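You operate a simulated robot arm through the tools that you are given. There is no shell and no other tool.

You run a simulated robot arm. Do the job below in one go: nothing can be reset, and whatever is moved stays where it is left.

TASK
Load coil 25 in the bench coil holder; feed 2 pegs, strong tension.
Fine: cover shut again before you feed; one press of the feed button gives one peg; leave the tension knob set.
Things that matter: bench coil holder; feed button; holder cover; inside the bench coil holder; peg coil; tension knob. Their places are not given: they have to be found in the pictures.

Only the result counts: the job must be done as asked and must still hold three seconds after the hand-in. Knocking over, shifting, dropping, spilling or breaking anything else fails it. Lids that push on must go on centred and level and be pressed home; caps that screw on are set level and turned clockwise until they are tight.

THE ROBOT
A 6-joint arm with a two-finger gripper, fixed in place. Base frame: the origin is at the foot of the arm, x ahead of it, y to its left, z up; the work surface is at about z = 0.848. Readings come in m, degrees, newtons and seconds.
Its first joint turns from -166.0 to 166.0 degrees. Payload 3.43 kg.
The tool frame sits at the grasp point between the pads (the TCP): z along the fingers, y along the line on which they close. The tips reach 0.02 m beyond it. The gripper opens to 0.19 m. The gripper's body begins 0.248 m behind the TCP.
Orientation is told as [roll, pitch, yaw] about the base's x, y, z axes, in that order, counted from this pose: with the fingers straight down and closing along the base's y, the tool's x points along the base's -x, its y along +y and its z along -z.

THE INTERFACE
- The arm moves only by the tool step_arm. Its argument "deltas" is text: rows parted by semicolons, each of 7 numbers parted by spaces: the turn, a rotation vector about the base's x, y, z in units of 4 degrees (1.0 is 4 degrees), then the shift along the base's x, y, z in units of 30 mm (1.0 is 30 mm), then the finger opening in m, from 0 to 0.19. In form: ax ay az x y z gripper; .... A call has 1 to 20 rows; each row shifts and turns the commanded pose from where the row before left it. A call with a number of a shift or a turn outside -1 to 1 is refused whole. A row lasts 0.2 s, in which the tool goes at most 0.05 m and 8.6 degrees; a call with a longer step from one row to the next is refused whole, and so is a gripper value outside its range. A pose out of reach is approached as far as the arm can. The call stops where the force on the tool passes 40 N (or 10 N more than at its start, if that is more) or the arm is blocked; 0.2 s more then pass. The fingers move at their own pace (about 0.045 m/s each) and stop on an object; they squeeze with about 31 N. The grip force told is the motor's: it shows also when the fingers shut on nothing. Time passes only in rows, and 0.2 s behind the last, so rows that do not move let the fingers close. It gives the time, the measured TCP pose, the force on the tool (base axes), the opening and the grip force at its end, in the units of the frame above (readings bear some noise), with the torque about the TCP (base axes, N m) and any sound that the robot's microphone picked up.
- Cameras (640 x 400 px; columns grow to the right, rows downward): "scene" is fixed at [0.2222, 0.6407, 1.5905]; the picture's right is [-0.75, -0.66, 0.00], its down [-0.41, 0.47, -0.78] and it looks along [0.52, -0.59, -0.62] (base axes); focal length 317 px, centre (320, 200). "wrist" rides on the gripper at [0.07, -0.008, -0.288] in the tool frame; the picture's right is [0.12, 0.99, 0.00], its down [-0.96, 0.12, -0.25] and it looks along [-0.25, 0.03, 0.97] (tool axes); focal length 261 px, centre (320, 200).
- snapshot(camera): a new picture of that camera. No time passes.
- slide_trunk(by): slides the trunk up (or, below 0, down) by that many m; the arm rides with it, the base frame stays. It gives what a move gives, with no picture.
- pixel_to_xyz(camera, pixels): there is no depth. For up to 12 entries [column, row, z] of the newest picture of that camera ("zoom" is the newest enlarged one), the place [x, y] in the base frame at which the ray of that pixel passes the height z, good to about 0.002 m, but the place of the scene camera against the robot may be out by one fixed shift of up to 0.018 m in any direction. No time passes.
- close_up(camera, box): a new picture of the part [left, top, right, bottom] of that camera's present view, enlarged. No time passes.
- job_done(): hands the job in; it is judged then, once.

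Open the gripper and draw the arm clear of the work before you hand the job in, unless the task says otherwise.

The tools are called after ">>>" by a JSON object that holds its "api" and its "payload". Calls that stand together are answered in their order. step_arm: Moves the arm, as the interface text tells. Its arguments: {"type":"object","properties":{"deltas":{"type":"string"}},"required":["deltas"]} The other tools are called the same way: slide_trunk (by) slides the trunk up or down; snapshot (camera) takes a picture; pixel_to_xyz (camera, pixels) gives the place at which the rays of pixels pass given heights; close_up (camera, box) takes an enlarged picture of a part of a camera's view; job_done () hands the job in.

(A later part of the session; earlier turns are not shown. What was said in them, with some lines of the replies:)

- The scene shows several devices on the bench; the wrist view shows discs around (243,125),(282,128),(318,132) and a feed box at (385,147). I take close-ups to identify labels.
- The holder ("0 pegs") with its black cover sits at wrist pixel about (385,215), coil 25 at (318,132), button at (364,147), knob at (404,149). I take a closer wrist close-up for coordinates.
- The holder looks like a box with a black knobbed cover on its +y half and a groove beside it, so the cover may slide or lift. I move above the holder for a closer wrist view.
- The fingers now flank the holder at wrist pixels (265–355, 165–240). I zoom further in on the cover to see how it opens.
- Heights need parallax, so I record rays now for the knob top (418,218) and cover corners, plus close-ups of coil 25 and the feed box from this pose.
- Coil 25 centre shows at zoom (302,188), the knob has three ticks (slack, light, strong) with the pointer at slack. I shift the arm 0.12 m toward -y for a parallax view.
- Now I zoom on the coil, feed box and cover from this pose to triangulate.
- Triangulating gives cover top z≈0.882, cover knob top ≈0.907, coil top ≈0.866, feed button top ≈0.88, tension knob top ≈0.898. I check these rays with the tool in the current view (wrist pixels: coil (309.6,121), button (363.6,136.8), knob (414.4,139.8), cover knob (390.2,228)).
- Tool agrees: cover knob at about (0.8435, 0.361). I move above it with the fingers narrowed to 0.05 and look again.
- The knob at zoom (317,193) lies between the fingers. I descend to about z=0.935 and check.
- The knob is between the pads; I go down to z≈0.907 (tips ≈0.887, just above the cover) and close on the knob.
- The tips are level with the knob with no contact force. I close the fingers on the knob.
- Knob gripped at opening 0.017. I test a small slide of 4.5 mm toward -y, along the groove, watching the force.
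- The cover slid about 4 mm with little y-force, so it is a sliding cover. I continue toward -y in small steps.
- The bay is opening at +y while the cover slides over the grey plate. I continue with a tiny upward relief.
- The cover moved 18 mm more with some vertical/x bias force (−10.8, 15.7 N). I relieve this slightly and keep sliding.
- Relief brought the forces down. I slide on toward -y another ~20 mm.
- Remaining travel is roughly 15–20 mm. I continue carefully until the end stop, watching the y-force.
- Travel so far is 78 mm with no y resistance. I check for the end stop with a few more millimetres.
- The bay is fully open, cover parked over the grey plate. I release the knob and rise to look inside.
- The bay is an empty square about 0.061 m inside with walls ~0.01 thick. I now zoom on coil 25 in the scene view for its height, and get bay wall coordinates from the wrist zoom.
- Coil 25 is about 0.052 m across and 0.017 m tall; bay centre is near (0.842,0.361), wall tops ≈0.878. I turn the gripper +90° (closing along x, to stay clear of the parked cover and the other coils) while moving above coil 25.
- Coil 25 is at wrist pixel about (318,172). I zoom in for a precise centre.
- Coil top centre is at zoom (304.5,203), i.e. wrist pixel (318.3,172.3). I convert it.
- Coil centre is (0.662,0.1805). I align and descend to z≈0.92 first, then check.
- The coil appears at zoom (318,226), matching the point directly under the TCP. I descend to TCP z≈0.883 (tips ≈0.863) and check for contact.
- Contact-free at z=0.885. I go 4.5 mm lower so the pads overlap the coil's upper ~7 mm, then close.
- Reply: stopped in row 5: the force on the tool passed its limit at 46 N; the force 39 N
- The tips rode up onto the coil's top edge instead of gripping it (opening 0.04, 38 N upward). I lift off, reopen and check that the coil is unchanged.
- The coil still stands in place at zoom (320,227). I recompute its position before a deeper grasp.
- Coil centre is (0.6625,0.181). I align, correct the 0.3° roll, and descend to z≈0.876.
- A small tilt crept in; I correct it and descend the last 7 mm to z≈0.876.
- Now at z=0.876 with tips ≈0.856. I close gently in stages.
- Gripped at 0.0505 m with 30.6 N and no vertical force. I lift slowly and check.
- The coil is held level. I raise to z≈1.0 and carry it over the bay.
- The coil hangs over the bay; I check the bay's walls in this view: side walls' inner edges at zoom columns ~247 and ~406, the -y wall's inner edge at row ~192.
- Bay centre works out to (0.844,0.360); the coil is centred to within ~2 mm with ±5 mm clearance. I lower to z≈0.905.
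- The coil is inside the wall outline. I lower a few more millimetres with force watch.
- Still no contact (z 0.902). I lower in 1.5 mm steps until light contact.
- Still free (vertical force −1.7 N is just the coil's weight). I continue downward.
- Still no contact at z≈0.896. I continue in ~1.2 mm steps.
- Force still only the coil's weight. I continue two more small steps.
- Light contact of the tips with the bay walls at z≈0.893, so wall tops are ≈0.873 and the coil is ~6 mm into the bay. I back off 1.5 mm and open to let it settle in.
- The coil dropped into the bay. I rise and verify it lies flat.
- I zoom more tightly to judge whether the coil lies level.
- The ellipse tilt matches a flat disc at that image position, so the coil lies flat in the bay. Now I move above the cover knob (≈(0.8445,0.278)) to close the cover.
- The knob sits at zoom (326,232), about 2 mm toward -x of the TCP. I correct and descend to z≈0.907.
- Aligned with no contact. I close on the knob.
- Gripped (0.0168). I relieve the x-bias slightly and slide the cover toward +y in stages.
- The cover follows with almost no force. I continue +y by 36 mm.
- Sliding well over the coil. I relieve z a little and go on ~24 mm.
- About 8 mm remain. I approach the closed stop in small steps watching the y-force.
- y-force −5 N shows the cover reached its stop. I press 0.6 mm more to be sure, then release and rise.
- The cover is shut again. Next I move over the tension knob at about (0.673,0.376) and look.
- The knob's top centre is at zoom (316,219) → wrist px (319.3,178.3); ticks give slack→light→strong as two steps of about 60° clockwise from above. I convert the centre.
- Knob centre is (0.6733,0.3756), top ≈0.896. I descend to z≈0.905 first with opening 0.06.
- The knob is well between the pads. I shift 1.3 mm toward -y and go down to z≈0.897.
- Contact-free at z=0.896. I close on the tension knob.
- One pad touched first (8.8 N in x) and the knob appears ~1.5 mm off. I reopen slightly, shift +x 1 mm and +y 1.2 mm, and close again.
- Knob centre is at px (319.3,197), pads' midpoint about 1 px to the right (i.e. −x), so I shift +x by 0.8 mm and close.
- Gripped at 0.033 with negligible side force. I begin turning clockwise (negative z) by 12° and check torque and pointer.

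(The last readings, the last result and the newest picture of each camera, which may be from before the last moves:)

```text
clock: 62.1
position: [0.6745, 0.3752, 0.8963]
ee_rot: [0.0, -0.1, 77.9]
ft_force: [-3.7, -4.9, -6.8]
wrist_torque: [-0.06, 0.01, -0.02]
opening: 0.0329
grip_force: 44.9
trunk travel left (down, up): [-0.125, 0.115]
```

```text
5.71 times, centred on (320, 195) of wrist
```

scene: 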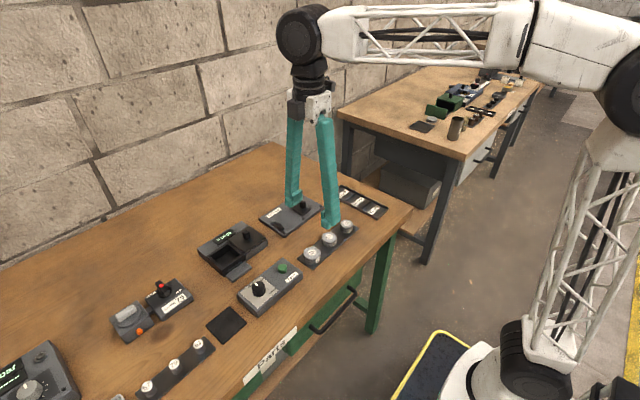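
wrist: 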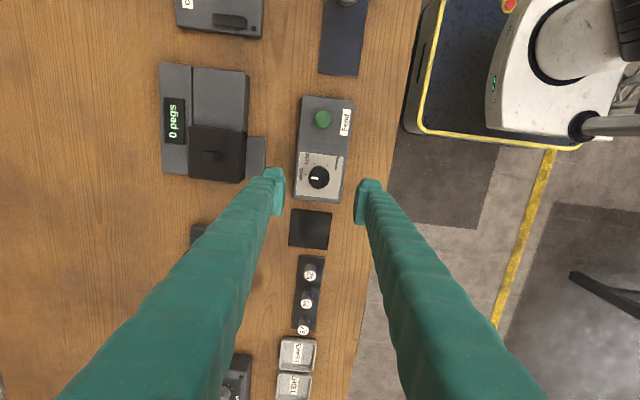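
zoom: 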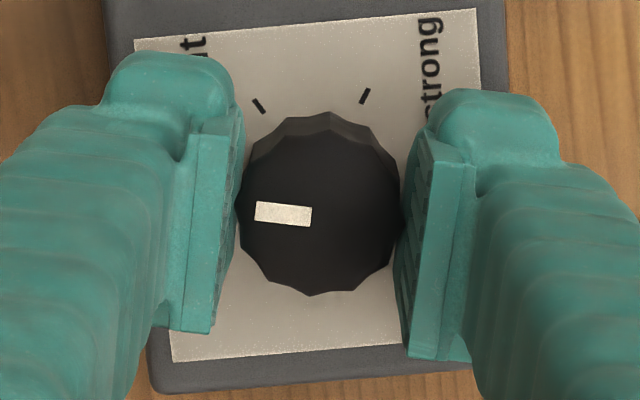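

The knob turns with the gripper (pointer stays left in the view, panel rotates). I turn on by another 48° and check.

>>> {"api": "step_arm", "payload": {"deltas": "0 0 -1 0 0 0.01 0.025; 0 0 -1 0 0 0 0.025; 0 0 -1 0 0 0 0.025; 0 0 -1 0 0 0 0.025; 0 0 -1 0 0 0 0.025; 0 0 -1 0 0 0 0.025; 0 0 -1 0 0 0 0.025; 0 0 -1 0 0 0 0.025; 0 0 -1 0 0 0 0.025; 0 0 -1 0 0 0 0.025; 0 0 -1 0 0 0 0.025; 0 0 -1 0 0 0 0.025; 0 0 0 0 0 0 0.025"}}

>>> {"api": "close_up", "payload": {"camera": "wrist", "box": [280, 160, 360, 230]}}

```text
clock: 64.9
position: [0.6743, 0.3766, 0.8952]
ee_rot: [-0.1, -0.1, 30.0]
ft_force: [-11.4, -6.9, -17.2]
wrist_torque: [-0.11, 0.16, -0.02]
opening: 0.0329
grip_force: 44.9
trunk travel left (down, up): [-0.125, 0.115]
```

```text
5.71 times, centred on (320, 195) of wrist
```

zoom: 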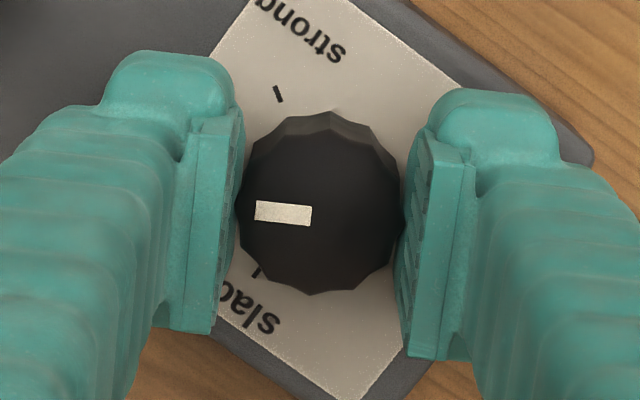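

The pointer is at "light" now and forces (−11,−7,−17 N) built up a bit; I relieve them and continue turning 56° more.

>>> {"api": "step_arm", "payload": {"deltas": "0 0 0 -0.025 -0.015 -0.025 0.025; 0 0 -1 0 0 0 0.025; 0 0 -1 0 0 0 0.025; 0 0 -1 0 0 0 0.025; 0 0 -1 0 0 0 0.025; 0 0 -1 0 0 0 0.025; 0 0 -1 0 0 0 0.025; 0 0 -1 0 0 0 0.025; 0 0 0 0 0 0 0.025"}}

```text
clock: 66.9
position: [0.6748, 0.376, 0.8958]
ee_rot: [-0.2, 0.0, 2.0]
ft_force: [-0.3, 4.6, 5.3]
wrist_torque: [0.03, 0.04, -0.02]
opening: 0.0327
grip_force: 44.9
trunk travel left (down, up): [-0.125, 0.115]
```

Forces are low again at yaw 2°. I continue 28° more.

>>> {"api": "step_arm", "payload": {"deltas": "0 0 -1 0 0 0 0.025; 0 0 -1 0 0 0 0.025; 0 0 -1 0 0 0 0.025; 0 0 -1 0 0 0 0.025; 0 0 -1 0 0 0 0.025; 0 0 -1 0 0 0 0.025; 0 0 -1 0 0 0 0.025; 0 0 0 0 0 0 0.025"}}

>>> {"api": "close_up", "payload": {"camera": "wrist", "box": [270, 150, 370, 240]}}

>>> {"api": "close_up", "payload": {"camera": "scene", "box": [230, 240, 310, 310]}}

```text
clock: 68.7
position: [0.6751, 0.3748, 0.8965]
ee_rot: [-0.1, -0.1, -26.1]
ft_force: [17.7, 21.0, 13.8]
wrist_torque: [0.23, -0.17, -0.02]
opening: 0.0325
grip_force: 45.6
trunk travel left (down, up): [-0.125, 0.115]
```

```text
4.44 times, centred on (320, 195) of wrist
```

zoom: 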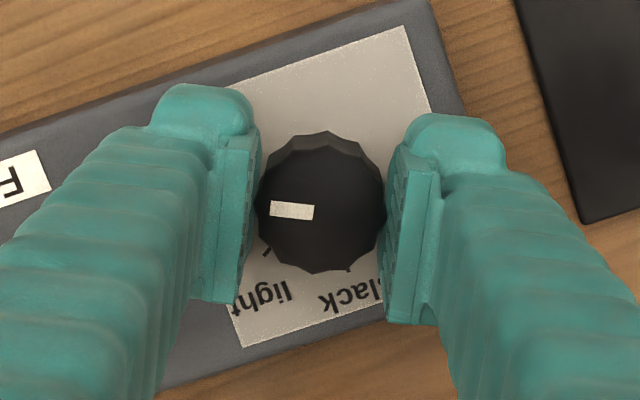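

```text
5.71 times, centred on (270, 275) of scene
```

zoom: 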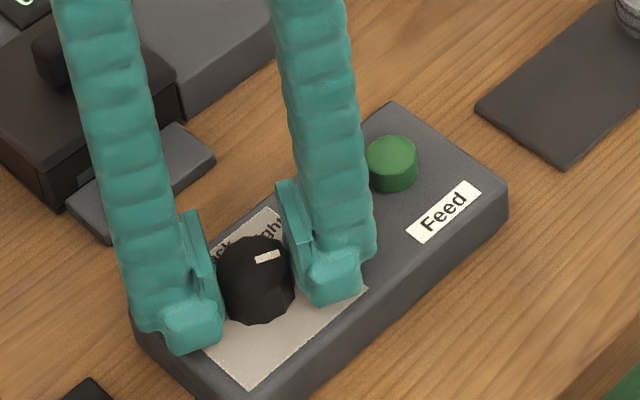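

Turned 116° so far, with side forces of about 20 N from slight off-centre. I relieve those and turn the last 3°, then check.

>>> {"api": "step_arm", "payload": {"deltas": "0 0 0 0.03 0.035 0.02 0.025; 0 0 -0.75 0 0 0 0.025; 0 0 0 0 0 0 0.025"}}

```text
clock: 69.5
position: [0.6739, 0.3756, 0.8951]
ee_rot: [-0.1, -0.1, -28.9]
ft_force: [12.3, 14.8, 6.2]
wrist_torque: [0.14, -0.11, 0.0]
opening: 0.033
grip_force: 45.0
trunk travel left (down, up): [-0.125, 0.115]
```

Now I release the knob and rise to view the pointer.

>>> {"api": "step_arm", "payload": {"deltas": "0 0 0 0.01 0.01 0 0.025; 0 0 0 0 0 0 0.04; 0 0 0 0 0 0 0.05; 0 0 0 0 0 0 0.055; 0 0 0 0 0 0.5 0.055; 0 0 0 0 0 1 0.055; 0 0 0 0 0 1 0.06; 0 0 0 0 0 1 0.06; 0 0 0 0 0 0 0.06"}}

>>> {"api": "snapshot", "payload": {"camera": "wrist"}}

>>> {"api": "close_up", "payload": {"camera": "wrist", "box": [280, 140, 360, 210]}}

>>> {"api": "close_up", "payload": {"camera": "scene", "box": [230, 250, 310, 320]}}

```text
clock: 71.5
position: [0.675, 0.3766, 1.0006]
ee_rot: [-0.2, 0.0, -29.0]
ft_force: [0.7, 0.6, 0.0]
wrist_torque: [-0.02, 0.02, 0.02]
opening: 0.0599
grip_force: 0.0
trunk travel left (down, up): [-0.125, 0.115]
```

```text
taken
```

wrist: 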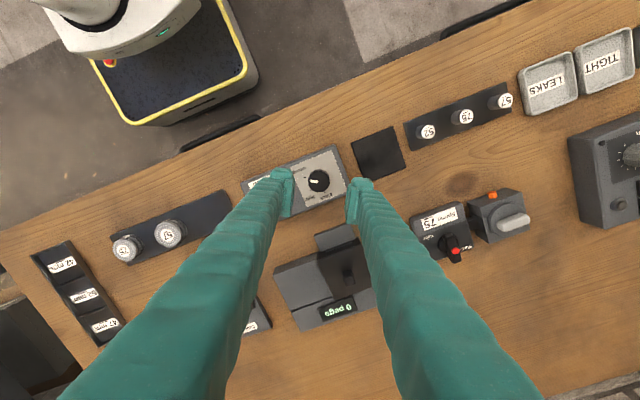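

```text
5.71 times, centred on (320, 175) of wrist
```

zoom: 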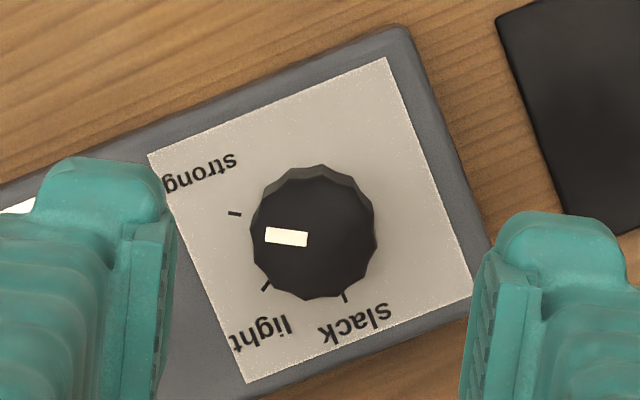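

```text
5.71 times, centred on (270, 285) of scene
```

zoom: 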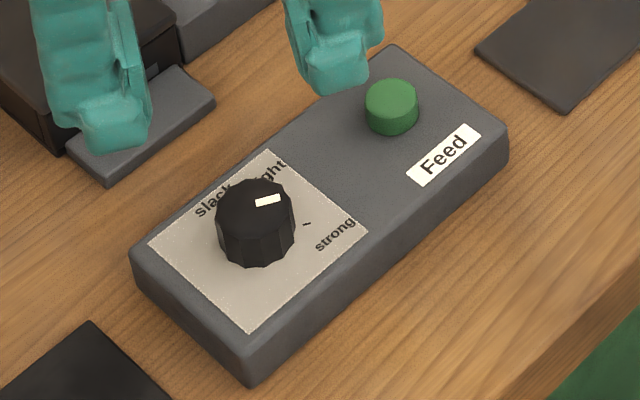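

The strong tick (zoom (234,214)) and pointer both sit at ~174.6° about the knob centre, so tension is on strong. Next I move over the green button with closed fingers.

>>> {"api": "step_arm", "payload": {"deltas": "0 0 0 0.03 -0.76 0 0.03; 0 0 0 0.03 -0.76 0 0.0; 0 0 0 0.03 -0.76 0 0.0; 0 0 0 0.03 -0.76 0 0.0; 0 0 0 0 0 0 0.0; 0 0 0 0 0 0 0.0; 0 0 0 0 0 0 0.0"}}

>>> {"api": "snapshot", "payload": {"camera": "wrist"}}

>>> {"api": "close_up", "payload": {"camera": "wrist", "box": [260, 120, 380, 220]}}

>>> {"api": "close_up", "payload": {"camera": "scene", "box": [220, 200, 340, 310]}}

```text
clock: 73.1
position: [0.6789, 0.2856, 1.0003]
ee_rot: [-0.1, 0.0, -29.0]
ft_force: [0.2, -0.7, 0.0]
wrist_torque: [-0.03, -0.03, 0.01]
opening: 0.0
grip_force: 31.2
trunk travel left (down, up): [-0.125, 0.115]
```

```text
taken
```

wrist: 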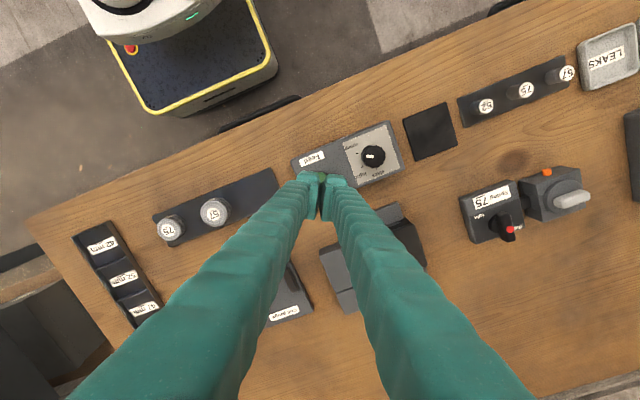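

```text
4.00 times, centred on (320, 170) of wrist
```

zoom: 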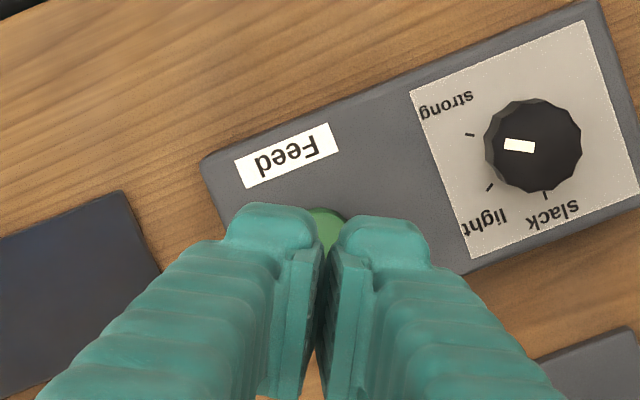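

```text
3.64 times, centred on (280, 255) of scene
```

zoom: 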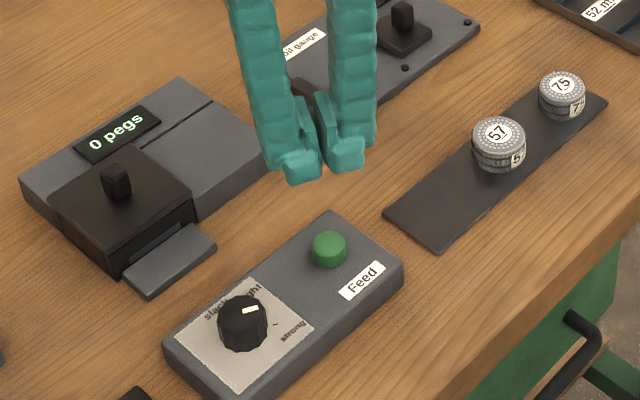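

Closed fingertips are over the button. I descend to z≈0.91 and view.

>>> {"api": "step_arm", "payload": {"deltas": "0 0 0 0 0 -1 0.0; 0 0 0 0 0 -1 0.0; 0 0 0 0 0 -0.9 0.0; 0 0 0 0 0 0 0.0"}}

>>> {"api": "close_up", "payload": {"camera": "scene", "box": [260, 210, 340, 290]}}

>>> {"api": "close_up", "payload": {"camera": "scene", "box": [180, 200, 280, 280]}}

```text
clock: 74.1
position: [0.6788, 0.2871, 0.9127]
ee_rot: [0.0, 0.0, -29.1]
ft_force: [-0.1, 0.4, 0.3]
wrist_torque: [0.04, -0.01, 0.01]
opening: 0.0
grip_force: 31.2
trunk travel left (down, up): [-0.125, 0.115]
```

```text
5.00 times, centred on (300, 250) of scene
```

zoom: 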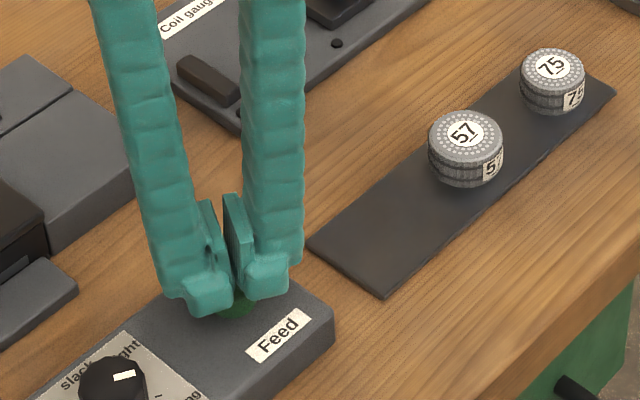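

```text
5.00 times, centred on (230, 240) of scene
```

zoom: 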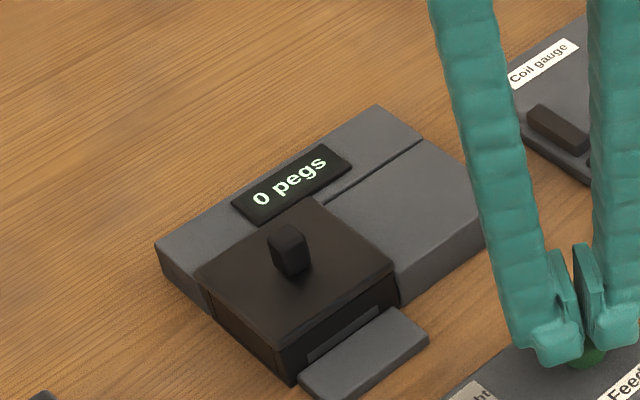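

Tips are just above the button, display reads "0 pegs". I step down in small increments until the button actuates.

>>> {"api": "step_arm", "payload": {"deltas": "0 0 0 0 -0.03 -0.15 0.0; 0 0 0 0 0 -0.1 0.0; 0 0 0 0 0 0 0.0"}}

>>> {"api": "step_arm", "payload": {"deltas": "0 0 0 0 0 -0.07 0.0; 0 0 0 0 0 0 0.0"}}

```text
clock: 74.9
position: [0.6789, 0.2854, 0.9051]
ee_rot: [-0.2, 0.0, -29.0]
ft_force: [-1.0, -0.9, 0.0]
wrist_torque: [-0.04, -0.03, 0.0]
opening: 0.0001
grip_force: 30.8
trunk travel left (down, up): [-0.125, 0.115]
```

```text
clock: 75.5
position: [0.6781, 0.2843, 0.9046]
ee_rot: [-0.1, -0.1, -29.0]
ft_force: [-0.2, -0.8, 0.9]
wrist_torque: [-0.01, 0.0, 0.01]
opening: 0.0063
grip_force: 33.9
trunk travel left (down, up): [-0.125, 0.115]
```

The opening jumped to 6 mm with hardly any vertical force, so the button may be wedging between the tips. I look before going on.

>>> {"api": "close_up", "payload": {"camera": "scene", "box": [270, 230, 330, 290]}}

>>> {"api": "close_up", "payload": {"camera": "scene", "box": [180, 200, 280, 280]}}

>>> {"api": "close_up", "payload": {"camera": "wrist", "box": [270, 140, 370, 230]}}

```text
6.67 times, centred on (300, 260) of scene
```

zoom: 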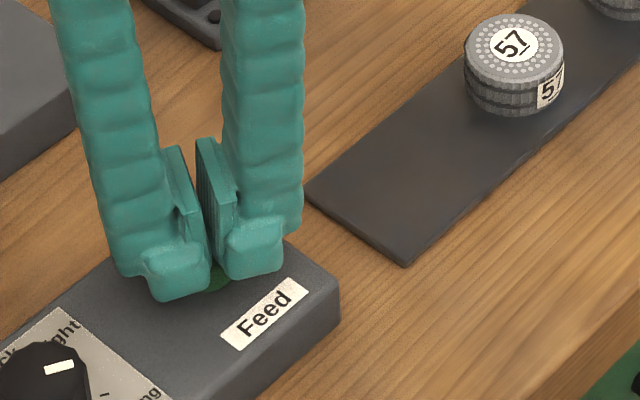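

```text
5.00 times, centred on (230, 240) of scene
```

zoom: 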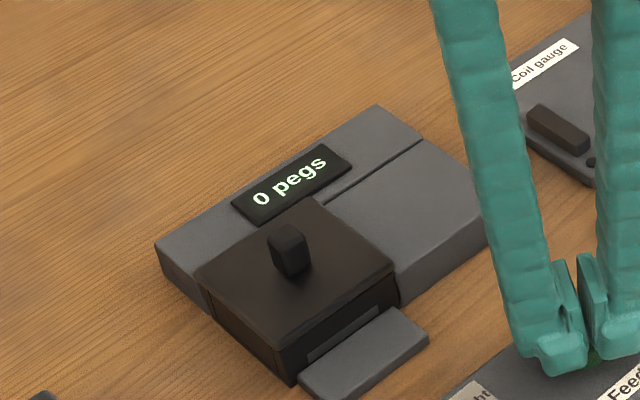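

```text
4.44 times, centred on (320, 185) of wrist
```

zoom: 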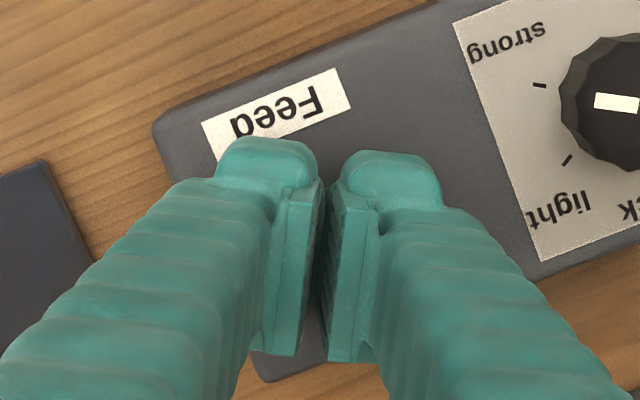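

Indeed the tips straddle the button top. I back up, open to 0.05 and shift so that a single fingertip (the +y one) sits over the button.

>>> {"api": "step_arm", "payload": {"deltas": "0 0 0 0 0 0.5 0.0; 0 0 0 0 0 0.5 0.03; 0 0 0 0 0 0 0.05; 0 0 0 0 0 0 0.05; 0 0 0 -0.26 -0.47 0 0.05; 0 0 0 -0.26 -0.47 0 0.05; 0 0 0 0 0 0 0.05"}}

>>> {"api": "close_up", "payload": {"camera": "wrist", "box": [270, 140, 390, 240]}}

>>> {"api": "close_up", "payload": {"camera": "scene", "box": [250, 210, 350, 290]}}

```text
clock: 77.1
position: [0.663, 0.2558, 0.9351]
ee_rot: [-0.2, 0.0, -29.0]
ft_force: [1.2, 0.4, -0.1]
wrist_torque: [-0.01, 0.02, 0.01]
opening: 0.0499
grip_force: 0.1
trunk travel left (down, up): [-0.125, 0.115]
```

```text
4.00 times, centred on (330, 190) of wrist
```

zoom: 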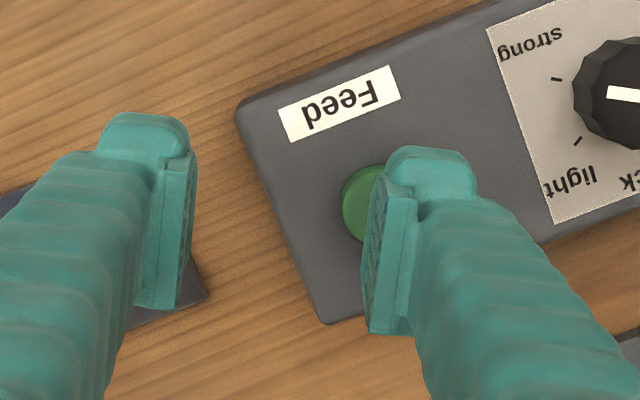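

```text
5.00 times, centred on (300, 250) of scene
```

zoom: 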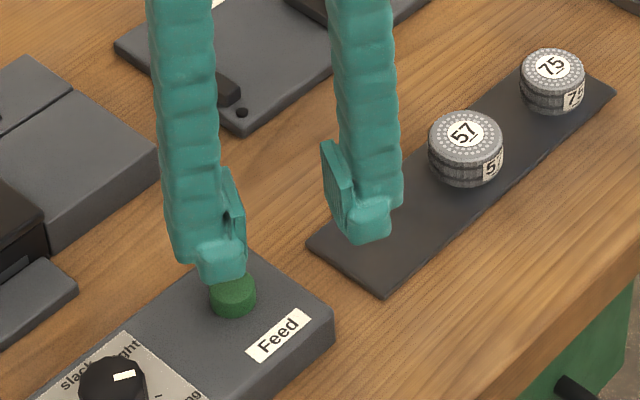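

The fingertip's projected point matches the button centre (zoom ≈(378,205)). I descend to just above it, then press in small steps.

>>> {"api": "step_arm", "payload": {"deltas": "0 0 0 0 0 -0.5 0.05; 0 0 0 0 0 -0.4 0.05; 0 0 0 0 0 0 0.05"}}

>>> {"api": "close_up", "payload": {"camera": "scene", "box": [180, 200, 320, 290]}}

```text
clock: 77.9
position: [0.663, 0.2556, 0.9076]
ee_rot: [-0.1, 0.0, -29.0]
ft_force: [0.1, -0.6, -0.3]
wrist_torque: [-0.07, 0.01, 0.01]
opening: 0.0498
grip_force: 0.0
trunk travel left (down, up): [-0.125, 0.115]
```

```text
4.44 times, centred on (250, 245) of scene
```

zoom: 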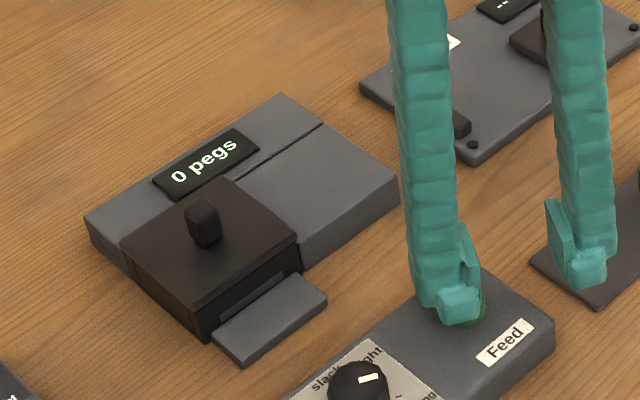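

The tip is just above the button; display still "0 pegs". I press down in 2 mm steps.

>>> {"api": "step_arm", "payload": {"deltas": "0 0 0 0 0 -0.07 0.05; 0 0 0 0 0 0 0.05"}}

>>> {"api": "step_arm", "payload": {"deltas": "0 0 0 0 0 -0.07 0.05; 0 0 0 0 0 0 0.05"}}

>>> {"api": "close_up", "payload": {"camera": "scene", "box": [180, 200, 320, 290]}}

```text
clock: 78.5
position: [0.6633, 0.2556, 0.9059]
ee_rot: [-0.2, 0.0, -29.0]
ft_force: [0.0, -0.1, 0.2]
wrist_torque: [-0.04, -0.02, -0.03]
opening: 0.05
grip_force: 0.2
trunk travel left (down, up): [-0.125, 0.115]
```

```text
clock: 79.1
position: [0.6619, 0.2552, 0.9033]
ee_rot: [-0.1, 0.1, -29.1]
ft_force: [-0.9, -0.1, 0.7]
wrist_torque: [-0.01, -0.03, 0.01]
opening: 0.0497
grip_force: 0.1
trunk travel left (down, up): [-0.125, 0.115]
```

```text
4.44 times, centred on (250, 245) of scene
```

zoom: 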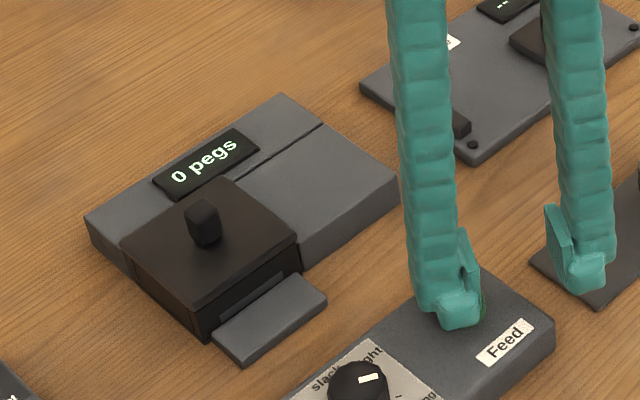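

No force yet and still "0 pegs". I zoom on the fingertip/button contact.

>>> {"api": "close_up", "payload": {"camera": "scene", "box": [262, 245, 302, 280]}}

>>> {"api": "close_up", "payload": {"camera": "wrist", "box": [300, 160, 370, 220]}}

```text
11.43 times, centred on (282, 262) of scene
```

zoom: 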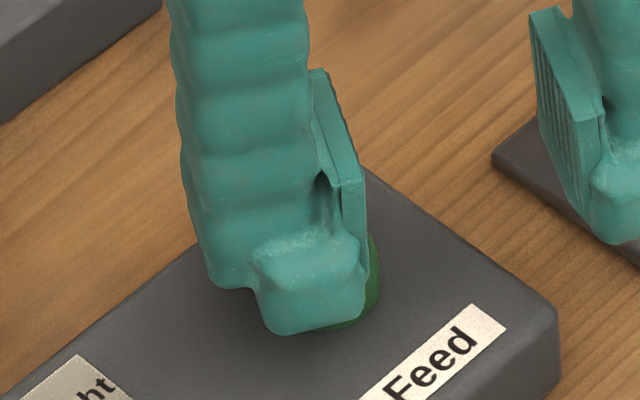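

```text
6.67 times, centred on (335, 190) of wrist
```

zoom: 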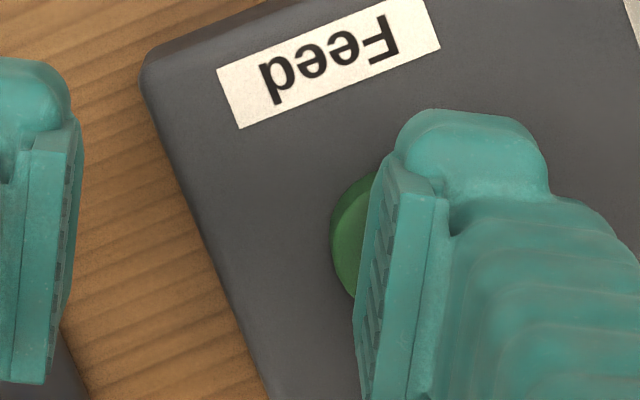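

The fingertip covers the button centrally. I continue pressing down step by step.

>>> {"api": "step_arm", "payload": {"deltas": "0 0 0 0 0 -0.06 0.05; 0 0 0 0 0 0 0.05"}}

>>> {"api": "step_arm", "payload": {"deltas": "0 0 0 0 0 -0.05 0.05; 0 0 0 0 0 0 0.05"}}

>>> {"api": "close_up", "payload": {"camera": "scene", "box": [180, 200, 320, 290]}}

```text
clock: 79.7
position: [0.6633, 0.2555, 0.9024]
ee_rot: [-0.1, 0.0, -29.1]
ft_force: [-1.1, -0.4, 1.1]
wrist_torque: [0.08, 0.0, 0.02]
opening: 0.0497
grip_force: 0.0
trunk travel left (down, up): [-0.125, 0.115]
```

```text
clock: 80.3
position: [0.6617, 0.2555, 0.899]
ee_rot: [-0.1, 0.0, -29.0]
ft_force: [-1.6, 1.4, 2.2]
wrist_torque: [0.1, -0.04, 0.03]
opening: 0.0502
grip_force: 0.0
trunk travel left (down, up): [-0.125, 0.115]
heard: click
```

```text
4.44 times, centred on (250, 245) of scene
```

zoom: 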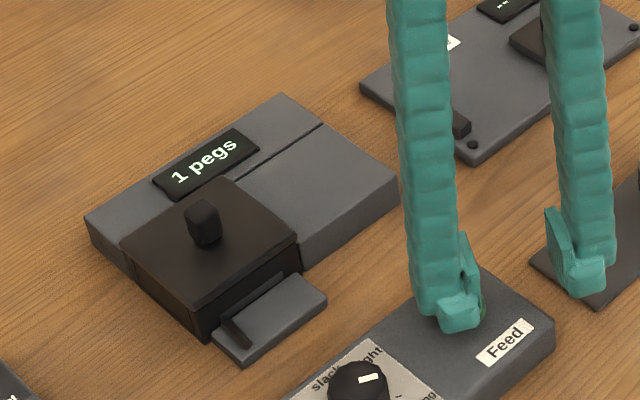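

"click" heard and the display shows "1 pegs", with a peg on the tray. I lift off fully so the button resets.

>>> {"api": "step_arm", "payload": {"deltas": "0 0 0 0 0 0.2 0.05; 0 0 0 0 0 0.2 0.05; 0 0 0 0 0 0 0.05; 0 0 0 0 0 0 0.05"}}

>>> {"api": "close_up", "payload": {"camera": "scene", "box": [180, 200, 320, 290]}}

```text
clock: 81.3
position: [0.6638, 0.2558, 0.9117]
ee_rot: [-0.1, 0.0, -29.1]
ft_force: [0.5, 0.0, 0.3]
wrist_torque: [0.04, 0.0, 0.04]
opening: 0.0501
grip_force: 0.0
trunk travel left (down, up): [-0.125, 0.115]
```

```text
4.44 times, centred on (250, 245) of scene
```

zoom: 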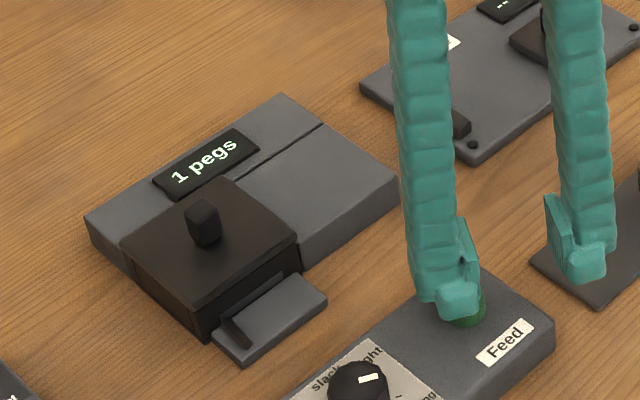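

The button is released and the display holds "1 pegs". I press once more, the same way and depth.

>>> {"api": "step_arm", "payload": {"deltas": "0 0 0 0 0 -0.2 0.05; 0 0 0 0 0 -0.12 0.05; 0 0 0 0 0 -0.04 0.05; 0 0 0 0 0 0 0.05"}}

>>> {"api": "close_up", "payload": {"camera": "scene", "box": [180, 200, 320, 290]}}

```text
clock: 82.3
position: [0.6623, 0.2549, 0.9013]
ee_rot: [0.0, 0.0, -29.0]
ft_force: [0.0, -0.8, 1.8]
wrist_torque: [0.04, -0.01, -0.01]
opening: 0.0498
grip_force: 0.1
trunk travel left (down, up): [-0.125, 0.115]
```

```text
4.44 times, centred on (250, 245) of scene
```

zoom: 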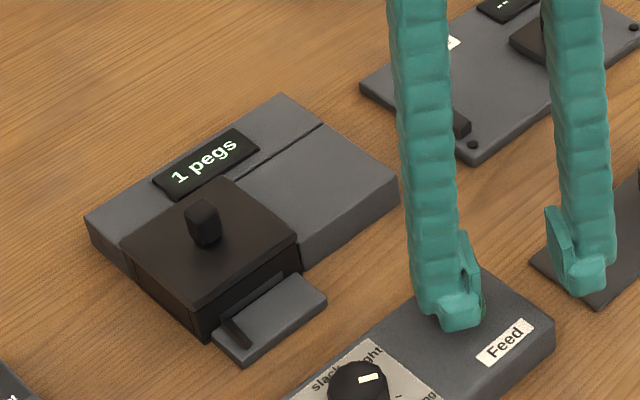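

Not yet actuated (1.8 N, no click). I press slightly deeper.

>>> {"api": "step_arm", "payload": {"deltas": "0 0 0 0 0 -0.05 0.05; 0 0 0 0 0 0 0.05"}}

>>> {"api": "close_up", "payload": {"camera": "scene", "box": [180, 200, 320, 290]}}

```text
clock: 82.9
position: [0.6619, 0.2557, 0.8993]
ee_rot: [-0.1, 0.0, -29.0]
ft_force: [0.3, -1.0, 2.7]
wrist_torque: [0.05, -0.07, -0.03]
opening: 0.0497
grip_force: 0.1
trunk travel left (down, up): [-0.125, 0.115]
heard: click
```

```text
4.44 times, centred on (250, 245) of scene
```

zoom: 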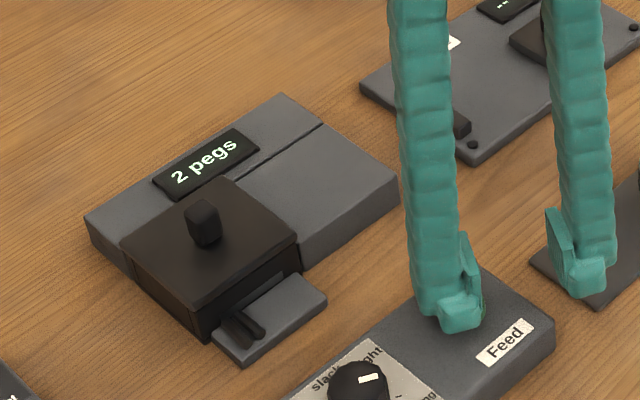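

The second click came and the display reads "2 pegs" with two pegs on the tray. I rise straight up well clear of the work, opening the gripper.

>>> {"api": "step_arm", "payload": {"deltas": "0 0 0 0 0 0.3 0.05; 0 0 0 0 0 1 0.05; 0 0 0 0 0 1 0.05; 0 0 0 0 0 1 0.05; 0 0 0 0 0 1 0.06; 0 0 0 0 0 1 0.08; 0 0 0 0 0 1 0.1; 0 0 0 0 0 1 0.1; 0 0 0 0 0 0 0.1; 0 0 0 0 0 0 0.1"}}

>>> {"api": "snapshot", "payload": {"camera": "scene"}}

>>> {"api": "close_up", "payload": {"camera": "scene", "box": [180, 200, 340, 320]}}

>>> {"api": "snapshot", "payload": {"camera": "wrist"}}

```text
clock: 85.1
position: [0.661, 0.2564, 1.1175]
ee_rot: [-0.1, 0.0, -29.0]
ft_force: [0.4, -0.2, -0.2]
wrist_torque: [0.01, -0.01, -0.01]
opening: 0.0999
grip_force: 0.1
trunk travel left (down, up): [-0.125, 0.115]
```

```text
taken
```

scene: 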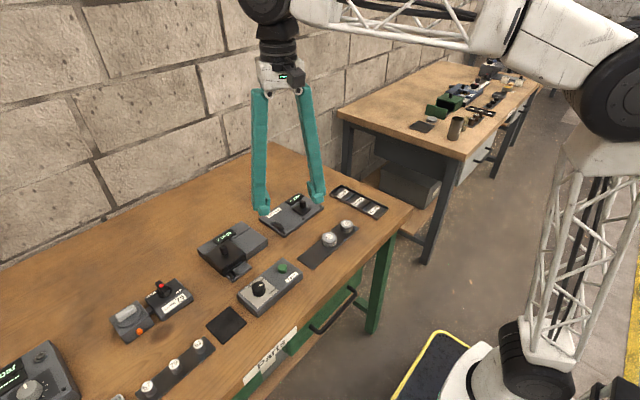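

```text
3.33 times, centred on (260, 260) of scene
```

zoom: 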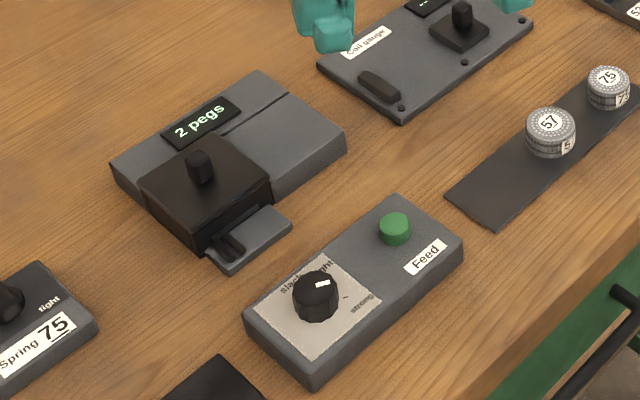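

```text
taken
```

wrist: 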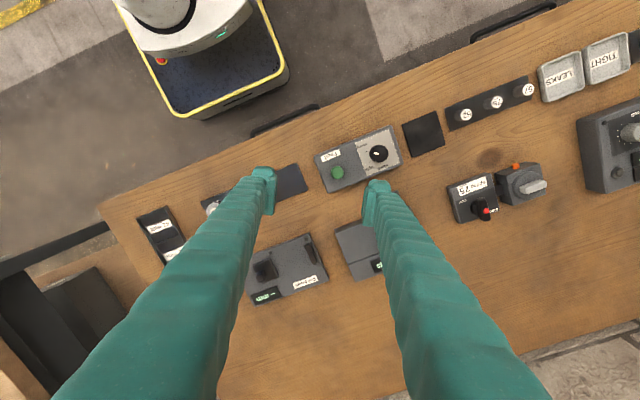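

All looks done: "2 pegs", cover shut, two pegs in the tray. I do one last close check of the knob pointer and cover.

>>> {"api": "close_up", "payload": {"camera": "wrist", "box": [350, 125, 410, 180]}}

>>> {"api": "close_up", "payload": {"camera": "scene", "box": [195, 215, 275, 285]}}

```text
7.27 times, centred on (380, 152) of wrist
```

zoom: 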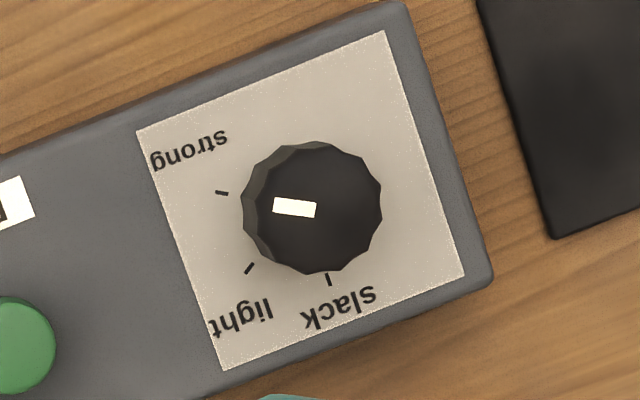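

```text
5.71 times, centred on (235, 250) of scene
```

zoom: 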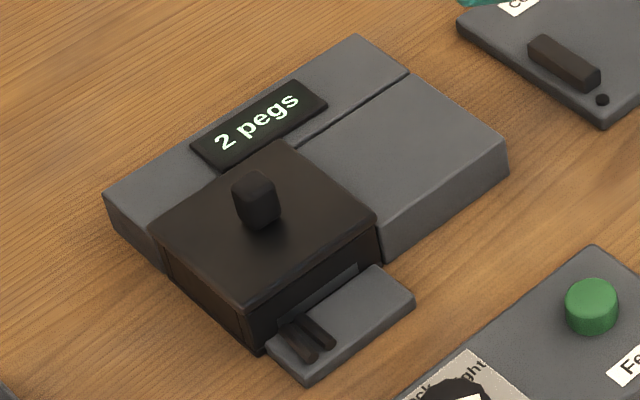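

The pointer lines up with the strong tick, the cover is shut, the display reads "2 pegs", and the arm is clear with the gripper open. I hand in the job.

>>> {"api": "job_done", "payload": {}}

```text
The job is handed in.
```

I loaded coil 25 into the bench coil holder, shut the cover again, and fed 2 pegs at strong tension. The job has been handed in.

- **Coil and cover:** The coil dropped the last centimetre or so into the bay when I let go, because the fingers couldn't fit inside with it. It landed flat. I then slid the cover back to its stop before feeding.
- **Tension:** The knob is set to strong, with its pointer lined up on the strong tick, and I left it there.
- **Feed:** Two presses of the feed button gave two clicks. The display reads "2 pegs" and two pegs are on the tray. An earlier touch of the button didn't feed anything.

On the first try at picking up the coil, the fingers slid onto its top edge and pressed on it with about 46 N. I lifted off, saw it hadn't moved, and gripped it lower. Nothing else on the bench looks moved in the last pictures, and the arm is clear with the gripper open.
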